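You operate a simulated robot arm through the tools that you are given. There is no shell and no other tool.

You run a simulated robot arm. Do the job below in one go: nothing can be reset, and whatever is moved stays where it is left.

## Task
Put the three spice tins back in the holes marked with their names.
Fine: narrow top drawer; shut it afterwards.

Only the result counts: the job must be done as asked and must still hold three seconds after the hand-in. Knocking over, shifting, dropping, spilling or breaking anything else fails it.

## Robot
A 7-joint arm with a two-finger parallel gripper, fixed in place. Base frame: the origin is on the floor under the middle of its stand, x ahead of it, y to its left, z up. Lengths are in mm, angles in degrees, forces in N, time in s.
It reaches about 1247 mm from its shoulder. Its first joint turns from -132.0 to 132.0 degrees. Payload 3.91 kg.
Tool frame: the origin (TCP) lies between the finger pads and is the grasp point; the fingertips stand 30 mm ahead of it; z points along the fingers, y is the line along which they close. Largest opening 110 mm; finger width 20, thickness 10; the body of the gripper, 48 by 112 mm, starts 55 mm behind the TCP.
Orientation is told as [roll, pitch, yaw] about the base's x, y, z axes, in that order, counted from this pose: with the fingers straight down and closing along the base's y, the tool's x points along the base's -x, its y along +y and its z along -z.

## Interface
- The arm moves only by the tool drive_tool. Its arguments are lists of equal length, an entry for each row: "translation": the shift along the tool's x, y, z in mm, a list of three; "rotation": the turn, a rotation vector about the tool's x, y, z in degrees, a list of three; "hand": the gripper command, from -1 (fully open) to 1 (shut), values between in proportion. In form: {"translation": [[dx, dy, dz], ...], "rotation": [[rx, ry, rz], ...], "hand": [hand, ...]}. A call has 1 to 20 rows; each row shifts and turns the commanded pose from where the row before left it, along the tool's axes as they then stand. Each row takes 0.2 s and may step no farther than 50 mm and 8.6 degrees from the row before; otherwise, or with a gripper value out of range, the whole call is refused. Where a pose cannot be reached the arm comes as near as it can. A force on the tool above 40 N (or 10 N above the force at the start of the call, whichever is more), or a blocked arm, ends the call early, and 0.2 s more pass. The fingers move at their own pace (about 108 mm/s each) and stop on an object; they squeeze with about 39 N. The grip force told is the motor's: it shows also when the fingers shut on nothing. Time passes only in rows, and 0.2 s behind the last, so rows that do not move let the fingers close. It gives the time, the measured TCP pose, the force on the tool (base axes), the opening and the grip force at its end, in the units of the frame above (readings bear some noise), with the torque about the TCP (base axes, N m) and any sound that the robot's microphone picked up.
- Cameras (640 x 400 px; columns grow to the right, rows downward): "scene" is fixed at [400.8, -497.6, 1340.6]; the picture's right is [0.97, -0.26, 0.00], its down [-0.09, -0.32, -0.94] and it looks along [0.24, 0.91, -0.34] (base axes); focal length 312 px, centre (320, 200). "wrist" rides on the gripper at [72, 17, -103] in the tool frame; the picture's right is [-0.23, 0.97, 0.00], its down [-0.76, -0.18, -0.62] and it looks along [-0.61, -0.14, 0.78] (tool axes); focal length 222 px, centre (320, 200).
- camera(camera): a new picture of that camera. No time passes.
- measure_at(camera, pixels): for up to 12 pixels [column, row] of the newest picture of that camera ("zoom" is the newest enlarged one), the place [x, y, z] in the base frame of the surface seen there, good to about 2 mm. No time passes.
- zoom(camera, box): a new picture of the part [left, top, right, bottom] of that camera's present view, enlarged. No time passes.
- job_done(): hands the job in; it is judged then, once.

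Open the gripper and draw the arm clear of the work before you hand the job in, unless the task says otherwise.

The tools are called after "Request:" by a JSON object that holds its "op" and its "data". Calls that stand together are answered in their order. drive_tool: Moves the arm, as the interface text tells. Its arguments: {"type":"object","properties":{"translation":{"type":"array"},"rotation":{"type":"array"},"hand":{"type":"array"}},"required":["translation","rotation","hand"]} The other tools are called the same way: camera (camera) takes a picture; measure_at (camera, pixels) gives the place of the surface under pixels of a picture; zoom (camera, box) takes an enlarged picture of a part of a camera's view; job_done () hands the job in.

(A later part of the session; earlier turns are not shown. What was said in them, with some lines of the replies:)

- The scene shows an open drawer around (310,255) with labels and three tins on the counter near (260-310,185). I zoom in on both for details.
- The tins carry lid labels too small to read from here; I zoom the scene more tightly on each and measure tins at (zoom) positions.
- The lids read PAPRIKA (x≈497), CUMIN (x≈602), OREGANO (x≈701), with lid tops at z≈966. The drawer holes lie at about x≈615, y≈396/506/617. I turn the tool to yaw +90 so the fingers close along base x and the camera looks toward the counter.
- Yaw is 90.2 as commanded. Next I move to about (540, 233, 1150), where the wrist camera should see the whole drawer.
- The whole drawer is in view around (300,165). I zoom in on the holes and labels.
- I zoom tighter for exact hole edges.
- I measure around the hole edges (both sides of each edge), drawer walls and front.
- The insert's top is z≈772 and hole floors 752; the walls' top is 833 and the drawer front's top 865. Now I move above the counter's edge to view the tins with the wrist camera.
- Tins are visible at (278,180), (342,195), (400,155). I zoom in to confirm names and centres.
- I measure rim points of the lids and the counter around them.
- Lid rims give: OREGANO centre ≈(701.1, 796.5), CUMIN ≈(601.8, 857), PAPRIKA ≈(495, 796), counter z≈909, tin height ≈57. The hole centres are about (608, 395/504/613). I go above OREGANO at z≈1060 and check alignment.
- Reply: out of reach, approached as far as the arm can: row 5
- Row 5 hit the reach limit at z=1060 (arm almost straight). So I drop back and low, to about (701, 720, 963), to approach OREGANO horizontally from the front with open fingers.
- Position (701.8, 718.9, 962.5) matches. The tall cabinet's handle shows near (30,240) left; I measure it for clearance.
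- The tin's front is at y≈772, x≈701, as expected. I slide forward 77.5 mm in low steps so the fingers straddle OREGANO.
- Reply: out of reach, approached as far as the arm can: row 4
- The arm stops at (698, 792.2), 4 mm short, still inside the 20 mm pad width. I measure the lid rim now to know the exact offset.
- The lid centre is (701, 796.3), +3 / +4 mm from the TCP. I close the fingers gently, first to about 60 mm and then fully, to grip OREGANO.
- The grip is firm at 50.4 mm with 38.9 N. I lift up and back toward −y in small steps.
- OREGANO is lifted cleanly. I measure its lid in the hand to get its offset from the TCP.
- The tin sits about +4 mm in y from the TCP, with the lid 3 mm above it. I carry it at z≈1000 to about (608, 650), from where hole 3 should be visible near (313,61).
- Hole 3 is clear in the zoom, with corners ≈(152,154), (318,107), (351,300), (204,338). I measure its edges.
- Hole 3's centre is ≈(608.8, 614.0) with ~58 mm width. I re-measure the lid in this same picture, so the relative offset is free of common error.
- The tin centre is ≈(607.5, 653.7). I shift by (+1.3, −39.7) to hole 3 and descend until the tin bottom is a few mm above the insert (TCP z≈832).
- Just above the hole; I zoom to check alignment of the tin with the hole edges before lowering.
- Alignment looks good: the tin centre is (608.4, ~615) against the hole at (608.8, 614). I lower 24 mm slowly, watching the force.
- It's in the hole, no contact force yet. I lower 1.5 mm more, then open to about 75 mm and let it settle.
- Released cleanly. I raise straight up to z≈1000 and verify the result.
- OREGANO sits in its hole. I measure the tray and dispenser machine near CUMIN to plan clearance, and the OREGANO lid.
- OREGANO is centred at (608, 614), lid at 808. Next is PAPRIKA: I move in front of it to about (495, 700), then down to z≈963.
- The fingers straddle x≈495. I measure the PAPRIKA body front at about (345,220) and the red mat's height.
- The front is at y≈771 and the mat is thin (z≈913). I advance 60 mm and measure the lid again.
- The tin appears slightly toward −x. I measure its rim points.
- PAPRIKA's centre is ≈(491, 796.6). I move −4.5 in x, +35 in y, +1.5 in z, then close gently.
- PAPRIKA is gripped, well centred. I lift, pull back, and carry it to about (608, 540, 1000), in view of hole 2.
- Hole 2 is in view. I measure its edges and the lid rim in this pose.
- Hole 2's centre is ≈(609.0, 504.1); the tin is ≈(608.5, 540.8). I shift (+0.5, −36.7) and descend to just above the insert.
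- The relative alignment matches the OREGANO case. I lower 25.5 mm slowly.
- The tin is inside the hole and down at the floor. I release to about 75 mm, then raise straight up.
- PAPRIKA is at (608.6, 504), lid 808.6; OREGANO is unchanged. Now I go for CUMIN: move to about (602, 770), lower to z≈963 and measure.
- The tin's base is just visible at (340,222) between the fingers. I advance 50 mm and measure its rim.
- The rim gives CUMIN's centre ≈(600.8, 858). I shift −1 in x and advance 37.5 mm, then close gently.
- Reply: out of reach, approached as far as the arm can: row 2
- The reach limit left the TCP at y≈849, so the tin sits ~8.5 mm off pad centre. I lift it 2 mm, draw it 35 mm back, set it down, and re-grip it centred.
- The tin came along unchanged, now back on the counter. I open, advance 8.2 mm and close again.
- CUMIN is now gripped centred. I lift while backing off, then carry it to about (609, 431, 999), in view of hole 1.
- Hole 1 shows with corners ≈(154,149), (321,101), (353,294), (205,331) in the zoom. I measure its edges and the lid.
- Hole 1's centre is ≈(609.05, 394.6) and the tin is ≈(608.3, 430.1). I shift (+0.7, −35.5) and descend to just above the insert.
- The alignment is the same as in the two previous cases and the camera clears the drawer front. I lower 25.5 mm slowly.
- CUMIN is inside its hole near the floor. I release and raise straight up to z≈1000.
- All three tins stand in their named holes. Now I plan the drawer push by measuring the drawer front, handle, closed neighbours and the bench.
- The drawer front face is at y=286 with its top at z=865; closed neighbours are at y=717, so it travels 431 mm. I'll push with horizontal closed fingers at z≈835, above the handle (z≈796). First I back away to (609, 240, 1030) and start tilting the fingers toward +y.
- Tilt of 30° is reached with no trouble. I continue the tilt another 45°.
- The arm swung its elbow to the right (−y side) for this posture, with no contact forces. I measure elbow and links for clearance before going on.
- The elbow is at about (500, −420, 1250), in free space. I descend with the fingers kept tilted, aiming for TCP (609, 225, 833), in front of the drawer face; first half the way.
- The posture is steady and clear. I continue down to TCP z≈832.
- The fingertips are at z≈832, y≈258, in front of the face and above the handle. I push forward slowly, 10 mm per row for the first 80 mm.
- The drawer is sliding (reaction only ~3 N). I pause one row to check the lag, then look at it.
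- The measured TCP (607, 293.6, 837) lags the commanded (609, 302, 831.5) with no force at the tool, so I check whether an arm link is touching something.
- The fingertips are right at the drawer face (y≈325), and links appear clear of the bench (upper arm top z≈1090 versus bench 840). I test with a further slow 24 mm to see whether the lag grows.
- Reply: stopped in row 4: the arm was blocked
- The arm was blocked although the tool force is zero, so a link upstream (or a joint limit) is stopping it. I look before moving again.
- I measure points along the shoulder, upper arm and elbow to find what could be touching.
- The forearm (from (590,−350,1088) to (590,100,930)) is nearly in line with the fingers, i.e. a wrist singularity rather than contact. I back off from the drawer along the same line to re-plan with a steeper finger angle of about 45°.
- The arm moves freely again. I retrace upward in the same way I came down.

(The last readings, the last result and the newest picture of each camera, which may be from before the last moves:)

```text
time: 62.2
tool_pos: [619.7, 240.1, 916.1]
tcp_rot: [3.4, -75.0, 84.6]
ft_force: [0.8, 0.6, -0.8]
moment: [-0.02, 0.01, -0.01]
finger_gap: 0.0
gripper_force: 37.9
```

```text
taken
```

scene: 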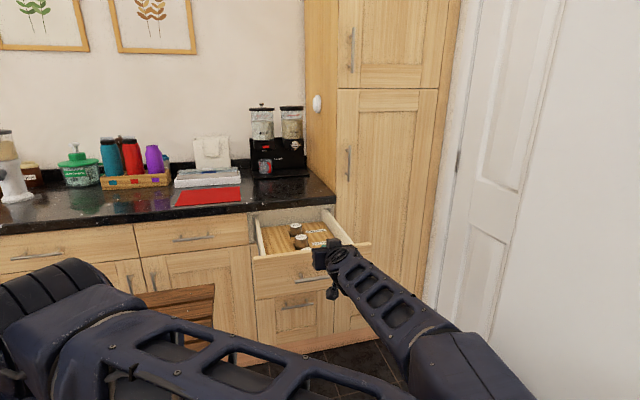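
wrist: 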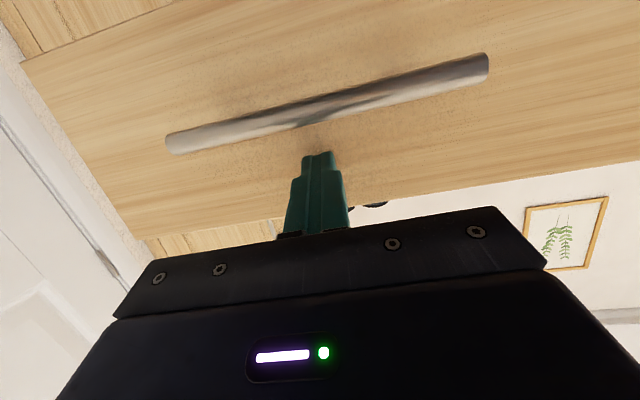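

Clear of the drawer at z=916. I go up further and turn the fingers back toward vertical by 45°, reversing the earlier motion.

Request:
{"op": "drive_tool", "data": {"translation": [[-32.5, 0, -8], [-32.5, 0, -8], [-32.5, 0, -8], [0, 0, 0], [0, 0, 0], [0, 0, 0], [0, 0, 0], [0, 0, 0]], "rotation": [[0, 0, 0], [0, 0, 0], [0, 0, 0], [0, 7.5, 0], [0, 7.5, 0], [0, 7.5, 0], [0, 7.5, 0], [0, 0, 0]], "hand": [1, 1, 1, 1, 1, 1, 1, 1]}}

Request:
{"op": "camera", "data": {"camera": "scene"}}

```text
time: 64.0
tool_pos: [621.2, 243.1, 1016.4]
tcp_rot: [1.2, -45.1, 86.9]
ft_force: [0.0, 0.0, 0.4]
moment: [0.03, -0.02, 0.01]
finger_gap: 0.0
gripper_force: 37.1
```

```text
taken
```

scene: 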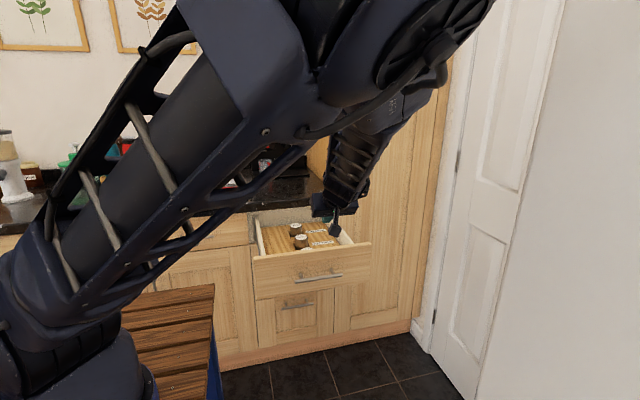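

At 45° tilt the elbow sits up and to the right, well away from a straight wrist. I correct the small yaw error and measure the drawer's present position.

Request:
{"op": "drive_tool", "data": {"translation": [[0, 6, 0], [0, 6, 0], [0, 0, 0]], "rotation": [[-0.5, 0, -1.1], [-0.5, 0, -1.1], [0, 0, 0]], "hand": [1, 1, 1]}}

Request:
{"op": "camera", "data": {"camera": "scene"}}

Request:
{"op": "measure_at", "data": {"camera": "scene", "pixels": [[290, 270], [350, 262], [320, 277], [302, 242], [297, 229], [320, 245], [260, 208], [200, 208], [325, 205], [240, 215]]}}

Request:
{"op": "zoom", "data": {"camera": "scene", "box": [230, 170, 390, 300]}}

```text
time: 64.8
tool_pos: [608.6, 243.4, 1016.3]
tcp_rot: [0.0, -45.1, 90.0]
ft_force: [-0.3, 0.0, -0.3]
moment: [0.02, 0.04, 0.0]
finger_gap: 0.0
gripper_force: 37.6
```

```text
taken
```

scene: 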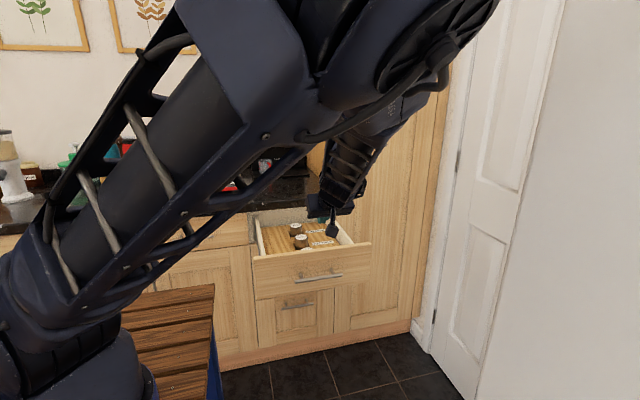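

```text
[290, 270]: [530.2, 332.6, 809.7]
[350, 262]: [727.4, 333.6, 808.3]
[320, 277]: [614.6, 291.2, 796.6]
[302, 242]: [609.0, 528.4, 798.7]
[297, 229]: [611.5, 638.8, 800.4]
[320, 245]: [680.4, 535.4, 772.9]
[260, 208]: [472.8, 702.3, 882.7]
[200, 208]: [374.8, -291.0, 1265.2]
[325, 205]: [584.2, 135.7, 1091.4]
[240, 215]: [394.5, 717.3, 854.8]
```

```text
3.08 times, centred on (310, 235) of scene
```

zoom: 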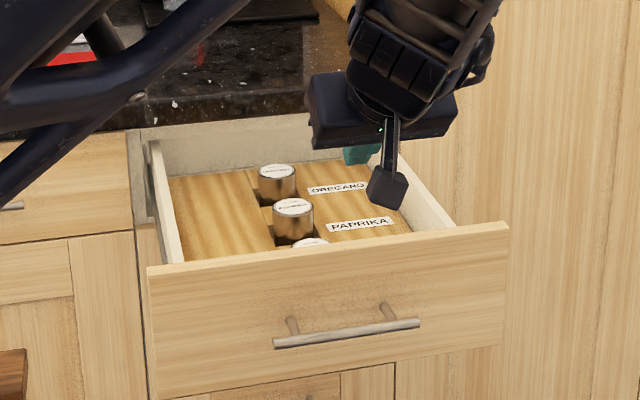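

The drawer face is now at y≈333 with the tins undisturbed. I descend at 45° tilt to TCP about (608, 265, 841), so the fingertips end ~40 mm before the face.

Request:
{"op": "drive_tool", "data": {"translation": [[21.7, 0, 27.8], [21.7, 0, 27.8], [21.7, 0, 27.8], [0, 0, 0]], "rotation": [[0, 0, 0], [0, 0, 0], [0, 0, 0], [0, 0, 0]], "hand": [1, 1, 1, 1]}}

Request:
{"op": "camera", "data": {"camera": "scene"}}

```text
time: 65.8
tool_pos: [610.9, 256.6, 912.6]
tcp_rot: [0.0, -45.1, 89.9]
ft_force: [-0.2, 0.1, -0.6]
moment: [0.0, 0.0, 0.02]
finger_gap: 0.0
gripper_force: 37.6
```

```text
taken
```

scene: 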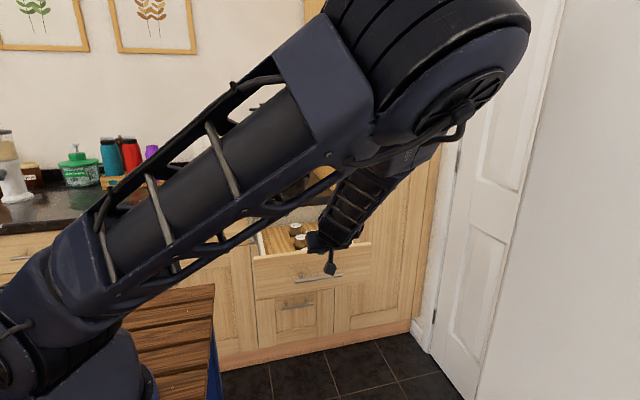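

All steady. I continue the last 70 mm down.

Request:
{"op": "drive_tool", "data": {"translation": [[21.7, 0, 27.8], [21.7, 0, 27.8], [0, 0, 0]], "rotation": [[0, 0, 0], [0, 0, 0], [0, 0, 0]], "hand": [1, 1, 1]}}

Request:
{"op": "camera", "data": {"camera": "scene"}}

Request:
{"op": "camera", "data": {"camera": "wrist"}}

```text
time: 66.6
tool_pos: [609.4, 266.0, 841.7]
tcp_rot: [0.0, -45.1, 90.1]
ft_force: [-0.2, -0.7, 1.0]
moment: [0.01, -0.04, 0.03]
finger_gap: 0.0
gripper_force: 37.7
```

```text
taken
```

scene: 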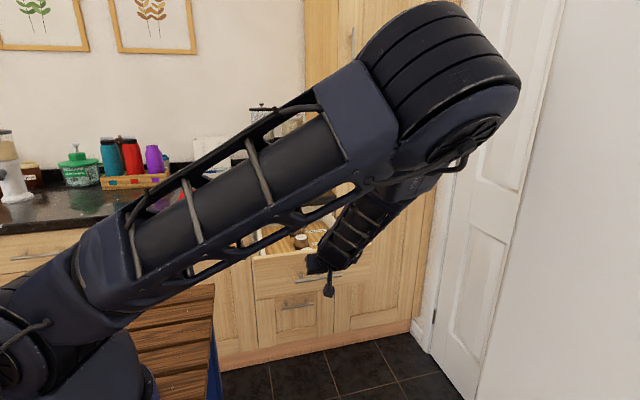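

```text
taken
```

wrist: 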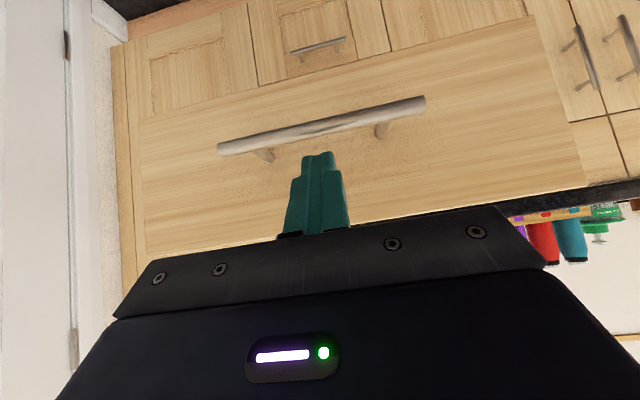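

Position (609.4, 266, 841.7) is right on command. I push forward 80 mm at 10 mm per row.

Request:
{"op": "drive_tool", "data": {"translation": [[-7.07, 0, 7.07], [-7.07, 0, 7.07], [-7.07, 0, 7.07], [-5.66, 0, 5.66], [-5.66, 0, 5.66], [-7.07, 0, 7.07], [-7.07, 0, 7.07], [-7.07, 0, 7.07], [0, 0, 0]], "rotation": [[0, 0, 0], [0, 0, 0], [0, 0, 0], [0, 0, 0], [0, 0, 0], [0, 0, 0], [0, 0, 0], [0, 0, 0], [0, 0, 0]], "hand": [1, 1, 1, 1, 1, 1, 1, 1, 1]}}

Request:
{"op": "camera", "data": {"camera": "wrist"}}

```text
time: 68.6
tool_pos: [609.1, 342.2, 841.6]
tcp_rot: [0.0, -45.1, 90.1]
ft_force: [-0.4, 1.4, 0.2]
moment: [-0.01, 0.0, 0.01]
finger_gap: 0.0
gripper_force: 38.0
```

```text
taken
```

wrist: 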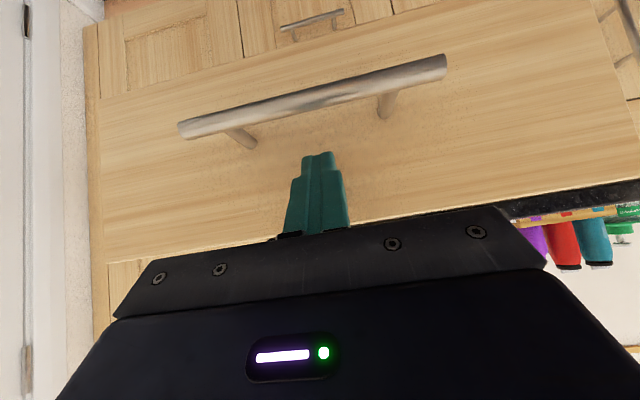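

Tracking is exact now and the drawer moves. I continue 168 mm at 12 mm per row.

Request:
{"op": "drive_tool", "data": {"translation": [[-5.66, 0, 5.66], [-8.485, 0, 8.485], [-8.485, 0, 8.485], [-8.485, 0, 8.485], [-8.485, 0, 8.485], [-8.485, 0, 8.485], [-8.485, 0, 8.485], [-8.485, 0, 8.485], [-8.485, 0, 8.485], [-8.485, 0, 8.485], [-8.485, 0, 8.485], [-8.485, 0, 8.485], [-8.485, 0, 8.485], [-5.66, 0, 5.66], [-5.66, 0, 5.66], [0, 0, 0]], "rotation": [[0, 0, 0], [0, 0, 0], [0, 0, 0], [0, 0, 0], [0, 0, 0], [0, 0, 0], [0, 0, 0], [0, 0, 0], [0, 0, 0], [0, 0, 0], [0, 0, 0], [0, 0, 0], [0, 0, 0], [0, 0, 0], [0, 0, 0], [0, 0, 0]], "hand": [1, 1, 1, 1, 1, 1, 1, 1, 1, 1, 1, 1, 1, 1, 1, 1]}}

Request:
{"op": "camera", "data": {"camera": "wrist"}}

Request:
{"op": "camera", "data": {"camera": "scene"}}

```text
time: 72.0
tool_pos: [609.2, 510.8, 841.6]
tcp_rot: [0.0, -45.1, 89.9]
ft_force: [0.5, 0.0, -0.4]
moment: [-0.01, 0.0, -0.01]
finger_gap: 0.0
gripper_force: 37.7
```

```text
taken
```

wrist: 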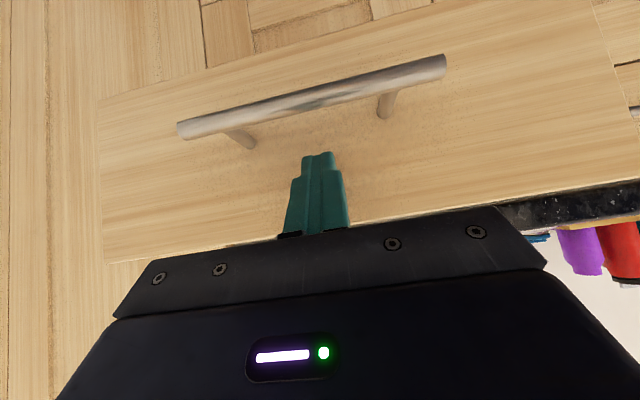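

```text
taken
```

scene: 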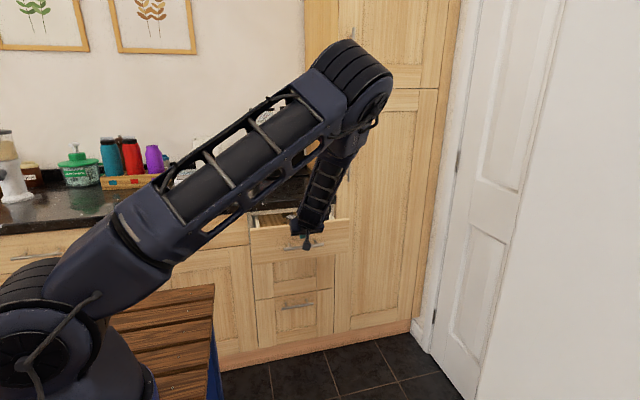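

The drawer face is at y≈539; about 178 mm remain. I continue 144 mm and then slow down.

Request:
{"op": "drive_tool", "data": {"translation": [[-5.66, 0, 5.66], [-8.485, 0, 8.485], [-8.485, 0, 8.485], [-8.485, 0, 8.485], [-8.485, 0, 8.485], [-8.485, 0, 8.485], [-8.485, 0, 8.485], [-8.485, 0, 8.485], [-8.485, 0, 8.485], [-8.485, 0, 8.485], [-8.485, 0, 8.485], [-5.66, 0, 5.66], [-5.66, 0, 5.66], [0, 0, 0]], "rotation": [[0, 0, 0], [0, 0, 0], [0, 0, 0], [0, 0, 0], [0, 0, 0], [0, 0, 0], [0, 0, 0], [0, 0, 0], [0, 0, 0], [0, 0, 0], [0, 0, 0], [0, 0, 0], [0, 0, 0], [0, 0, 0]], "hand": [1, 1, 1, 1, 1, 1, 1, 1, 1, 1, 1, 1, 1, 1]}}

Request:
{"op": "camera", "data": {"camera": "wrist"}}

Request:
{"op": "zoom", "data": {"camera": "scene", "box": [210, 150, 370, 290]}}

```text
time: 75.0
tool_pos: [609.3, 655.0, 842.0]
tcp_rot: [0.0, -45.1, 90.0]
ft_force: [-0.5, 0.2, 0.9]
moment: [0.02, 0.0, 0.01]
finger_gap: 0.0
gripper_force: 37.5
```

```text
taken
```

wrist: 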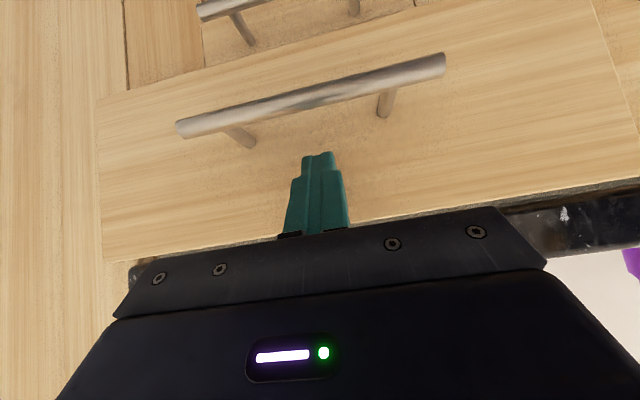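

```text
2.86 times, centred on (290, 220) of scene
```

zoom: 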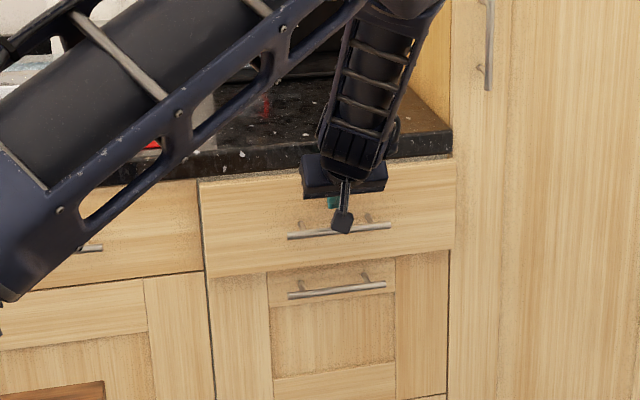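

About 34 mm remain. I push 30 mm at 5 mm per row, watching the force.

Request:
{"op": "drive_tool", "data": {"translation": [[-3.54, 0, 3.54], [-3.54, 0, 3.54], [-3.54, 0, 3.54], [-3.54, 0, 3.54], [-3.54, 0, 3.54], [-3.54, 0, 3.54], [0, 0, 0]], "rotation": [[0, 0, 0], [0, 0, 0], [0, 0, 0], [0, 0, 0], [0, 0, 0], [0, 0, 0], [0, 0, 0]], "hand": [1, 1, 1, 1, 1, 1, 1]}}

Request:
{"op": "camera", "data": {"camera": "wrist"}}

Request:
{"op": "camera", "data": {"camera": "scene"}}

Request:
{"op": "measure_at", "data": {"camera": "scene", "pixels": [[290, 225], [350, 222], [275, 235], [200, 232], [370, 250], [300, 300], [240, 240], [240, 225]]}}

```text
time: 76.6
tool_pos: [608.1, 685.2, 843.1]
tcp_rot: [-0.1, -45.1, 90.0]
ft_force: [-0.2, 0.2, -0.3]
moment: [0.0, -0.04, 0.0]
finger_gap: 0.0
gripper_force: 37.8
```

```text
taken
```

wrist: 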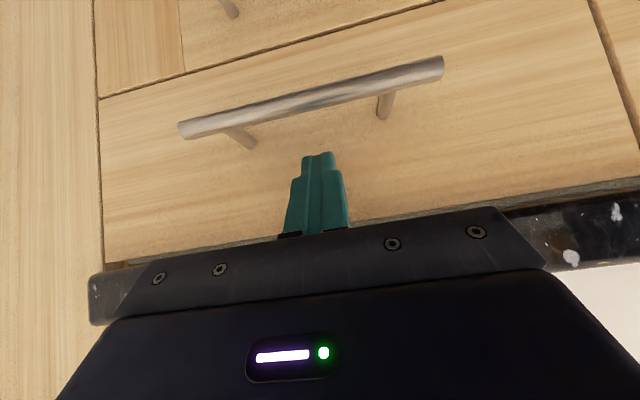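

```text
taken
```

scene: 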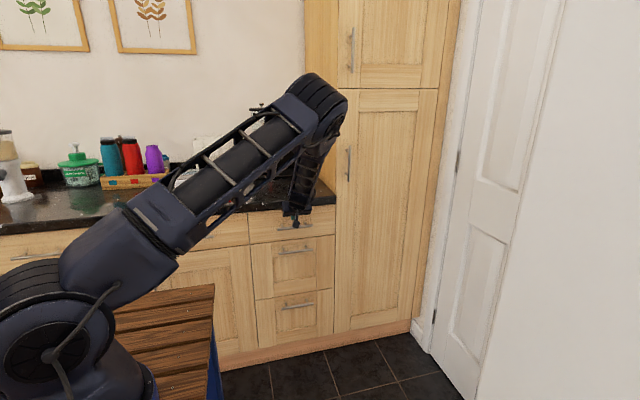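

```text
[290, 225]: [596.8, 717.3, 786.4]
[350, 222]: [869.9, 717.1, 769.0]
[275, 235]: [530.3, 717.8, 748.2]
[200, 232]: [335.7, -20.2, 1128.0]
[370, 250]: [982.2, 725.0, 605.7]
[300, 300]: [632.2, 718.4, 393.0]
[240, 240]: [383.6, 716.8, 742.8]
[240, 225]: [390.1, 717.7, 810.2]
```

The drawer face reads y≈717.5, level with its neighbours (717). I press on gently in 2 mm steps until I feel the stop.

Request:
{"op": "drive_tool", "data": {"translation": [[-1.414, 0, 1.414], [-1.414, 0, 1.414], [0, 0, 0]], "rotation": [[0, 0, 0], [0, 0, 0], [0, 0, 0]], "hand": [1, 1, 1]}}

Request:
{"op": "zoom", "data": {"camera": "wrist", "box": [80, 40, 640, 300]}}

```text
time: 77.4
tool_pos: [608.9, 686.7, 842.0]
tcp_rot: [0.1, -45.1, 90.0]
ft_force: [-5.3, -32.0, 8.6]
moment: [-0.24, 0.11, 0.16]
finger_gap: 0.0
gripper_force: 38.2
```

```text
1.14 times, centred on (360, 170) of wrist
```

zoom: 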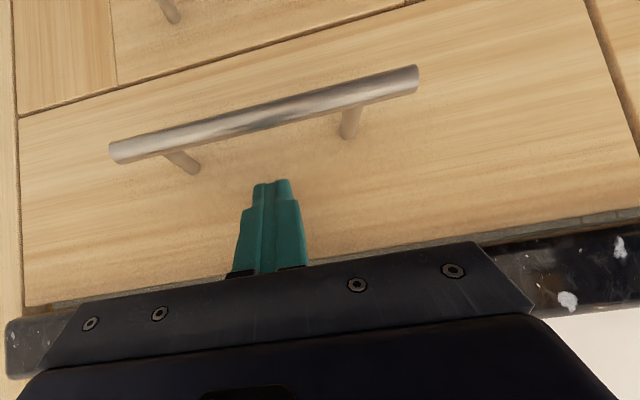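

A −32 N reaction shows the drawer is against its stop. I back straight off along −y and check it stays shut.

Request:
{"op": "drive_tool", "data": {"translation": [[1.414, 0, -1.414], [3.54, 0, -3.54], [7.07, 0, -7.07], [14.14, 0, -14.14], [21.2, 0, -21.2], [28, 0, -28], [0, 0, 0]], "rotation": [[0, 0, 0], [0, 0, 0], [0, 0, 0], [0, 0, 0], [0, 0, 0], [0, 0, 0], [0, 0, 0]], "hand": [1, 1, 1, 1, 1, 1, 1]}}

Request:
{"op": "camera", "data": {"camera": "wrist"}}

Request:
{"op": "camera", "data": {"camera": "scene"}}

Request:
{"op": "zoom", "data": {"camera": "scene", "box": [210, 180, 370, 290]}}

```text
time: 79.0
tool_pos: [607.8, 581.7, 841.9]
tcp_rot: [0.0, -45.2, 90.2]
ft_force: [0.7, 0.3, 0.1]
moment: [0.04, 0.03, 0.02]
finger_gap: 0.0
gripper_force: 37.5
```

```text
taken
```

wrist: 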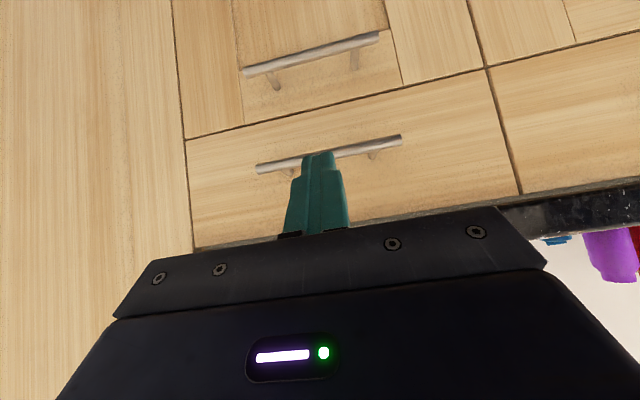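

```text
taken
```

scene: 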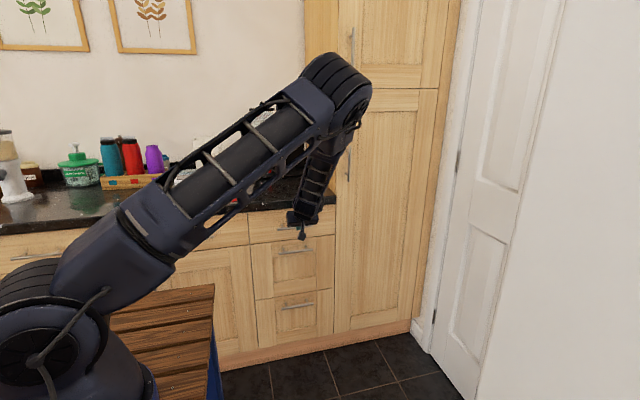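

```text
3.64 times, centred on (290, 235) of scene
```

zoom: 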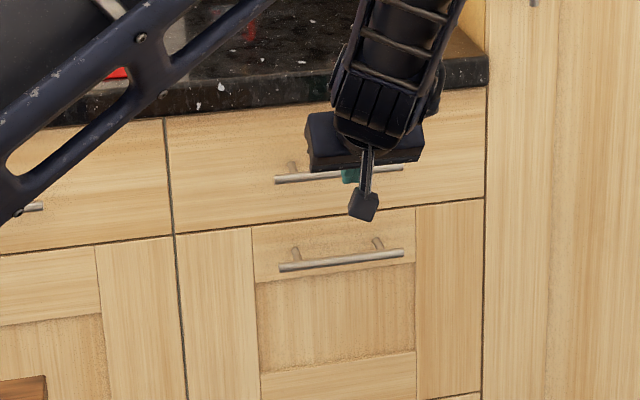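

The drawer looks flush. I measure its face against its neighbours to confirm.

Request:
{"op": "measure_at", "data": {"camera": "wrist", "pixels": [[220, 180], [260, 220], [420, 180], [480, 150], [440, 110], [540, 140], [600, 120], [220, 100], [300, 130], [420, 60], [370, 200], [150, 150]]}}

```text
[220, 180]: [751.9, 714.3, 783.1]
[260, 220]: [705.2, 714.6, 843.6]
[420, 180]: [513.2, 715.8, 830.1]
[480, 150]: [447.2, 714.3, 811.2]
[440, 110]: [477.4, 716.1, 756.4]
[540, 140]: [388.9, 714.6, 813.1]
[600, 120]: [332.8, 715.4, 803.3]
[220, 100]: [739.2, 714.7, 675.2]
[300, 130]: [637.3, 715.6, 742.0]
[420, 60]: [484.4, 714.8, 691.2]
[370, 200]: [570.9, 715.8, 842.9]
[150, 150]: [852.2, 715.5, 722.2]
```

The drawer face (714–716) is flush with its neighbours (714.6–715.5). I retract along the tool axis, away from the cabinet, and open the gripper.

Request:
{"op": "drive_tool", "data": {"translation": [[0, 0, -20], [0, 0, -35], [0, 0, -40], [0, 0, -40], [0, 0, -40], [0, 0, 0], [0, 0, 0], [0, 0, 0]], "rotation": [[0, 0, 0], [0, 0, 0], [0, 0, 0], [0, 0, 0], [0, 0, 0], [0, 0, 0], [0, 0, 0], [0, 0, 0]], "hand": [1, 1, 1, 0, -0.5, -1, -1, -1]}}

Request:
{"op": "camera", "data": {"camera": "scene"}}

Request:
{"op": "camera", "data": {"camera": "wrist"}}

```text
time: 80.8
tool_pos: [607.9, 457.5, 965.8]
tcp_rot: [0.0, -45.1, 90.1]
ft_force: [-0.7, 0.6, 0.2]
moment: [0.02, -0.01, -0.02]
finger_gap: 109.9
gripper_force: 0.0
```

```text
taken
```

scene: 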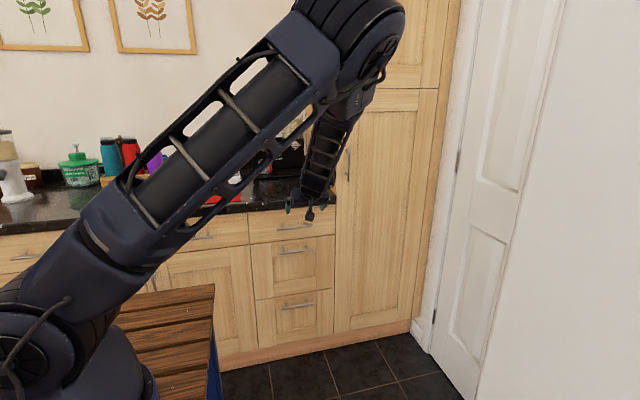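

```text
taken
```

wrist: 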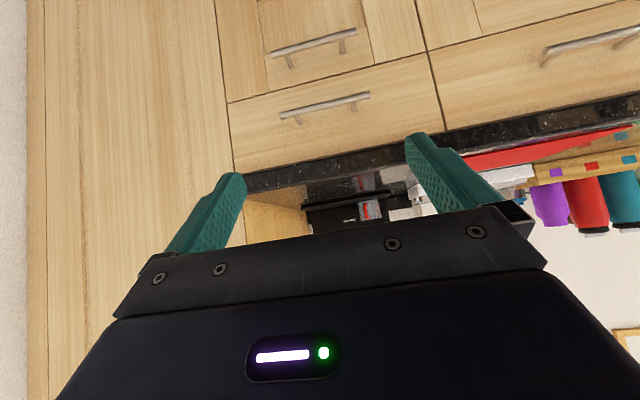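

The drawer stays shut, the counter is undisturbed, the gripper is open and the arm is well clear. All three tins stood in their named holes before the drawer closed smoothly, so I hand the job in.

Request:
{"op": "job_done", "data": {}}

```text
The job is handed in.
```

The three spice tins are back in the drawer, each in the hole marked with its name, and the drawer is shut. I handed the job in with the gripper open and the arm clear of the cabinet.

- **Tins:** I checked CUMIN, PAPRIKA and OREGANO upright in their named holes just before the final push. I couldn't see inside the drawer once it was closed.
- **Drawer:** I pushed until it met its stop. Its front then measured level with the neighbouring drawers, and it hadn't sprung back when I backed the arm away.
- **CUMIN tin:** The arm couldn't quite reach it squarely. I moved it about 35 mm forward on the counter and gripped it again before lifting.
- **Arm stoppage:** My first push stopped because the arm reported it was blocked, with no force on the tool. I backed off and finished the push with the fingers at a steeper angle. From the pictures, nothing else on the counter was moved or touched.
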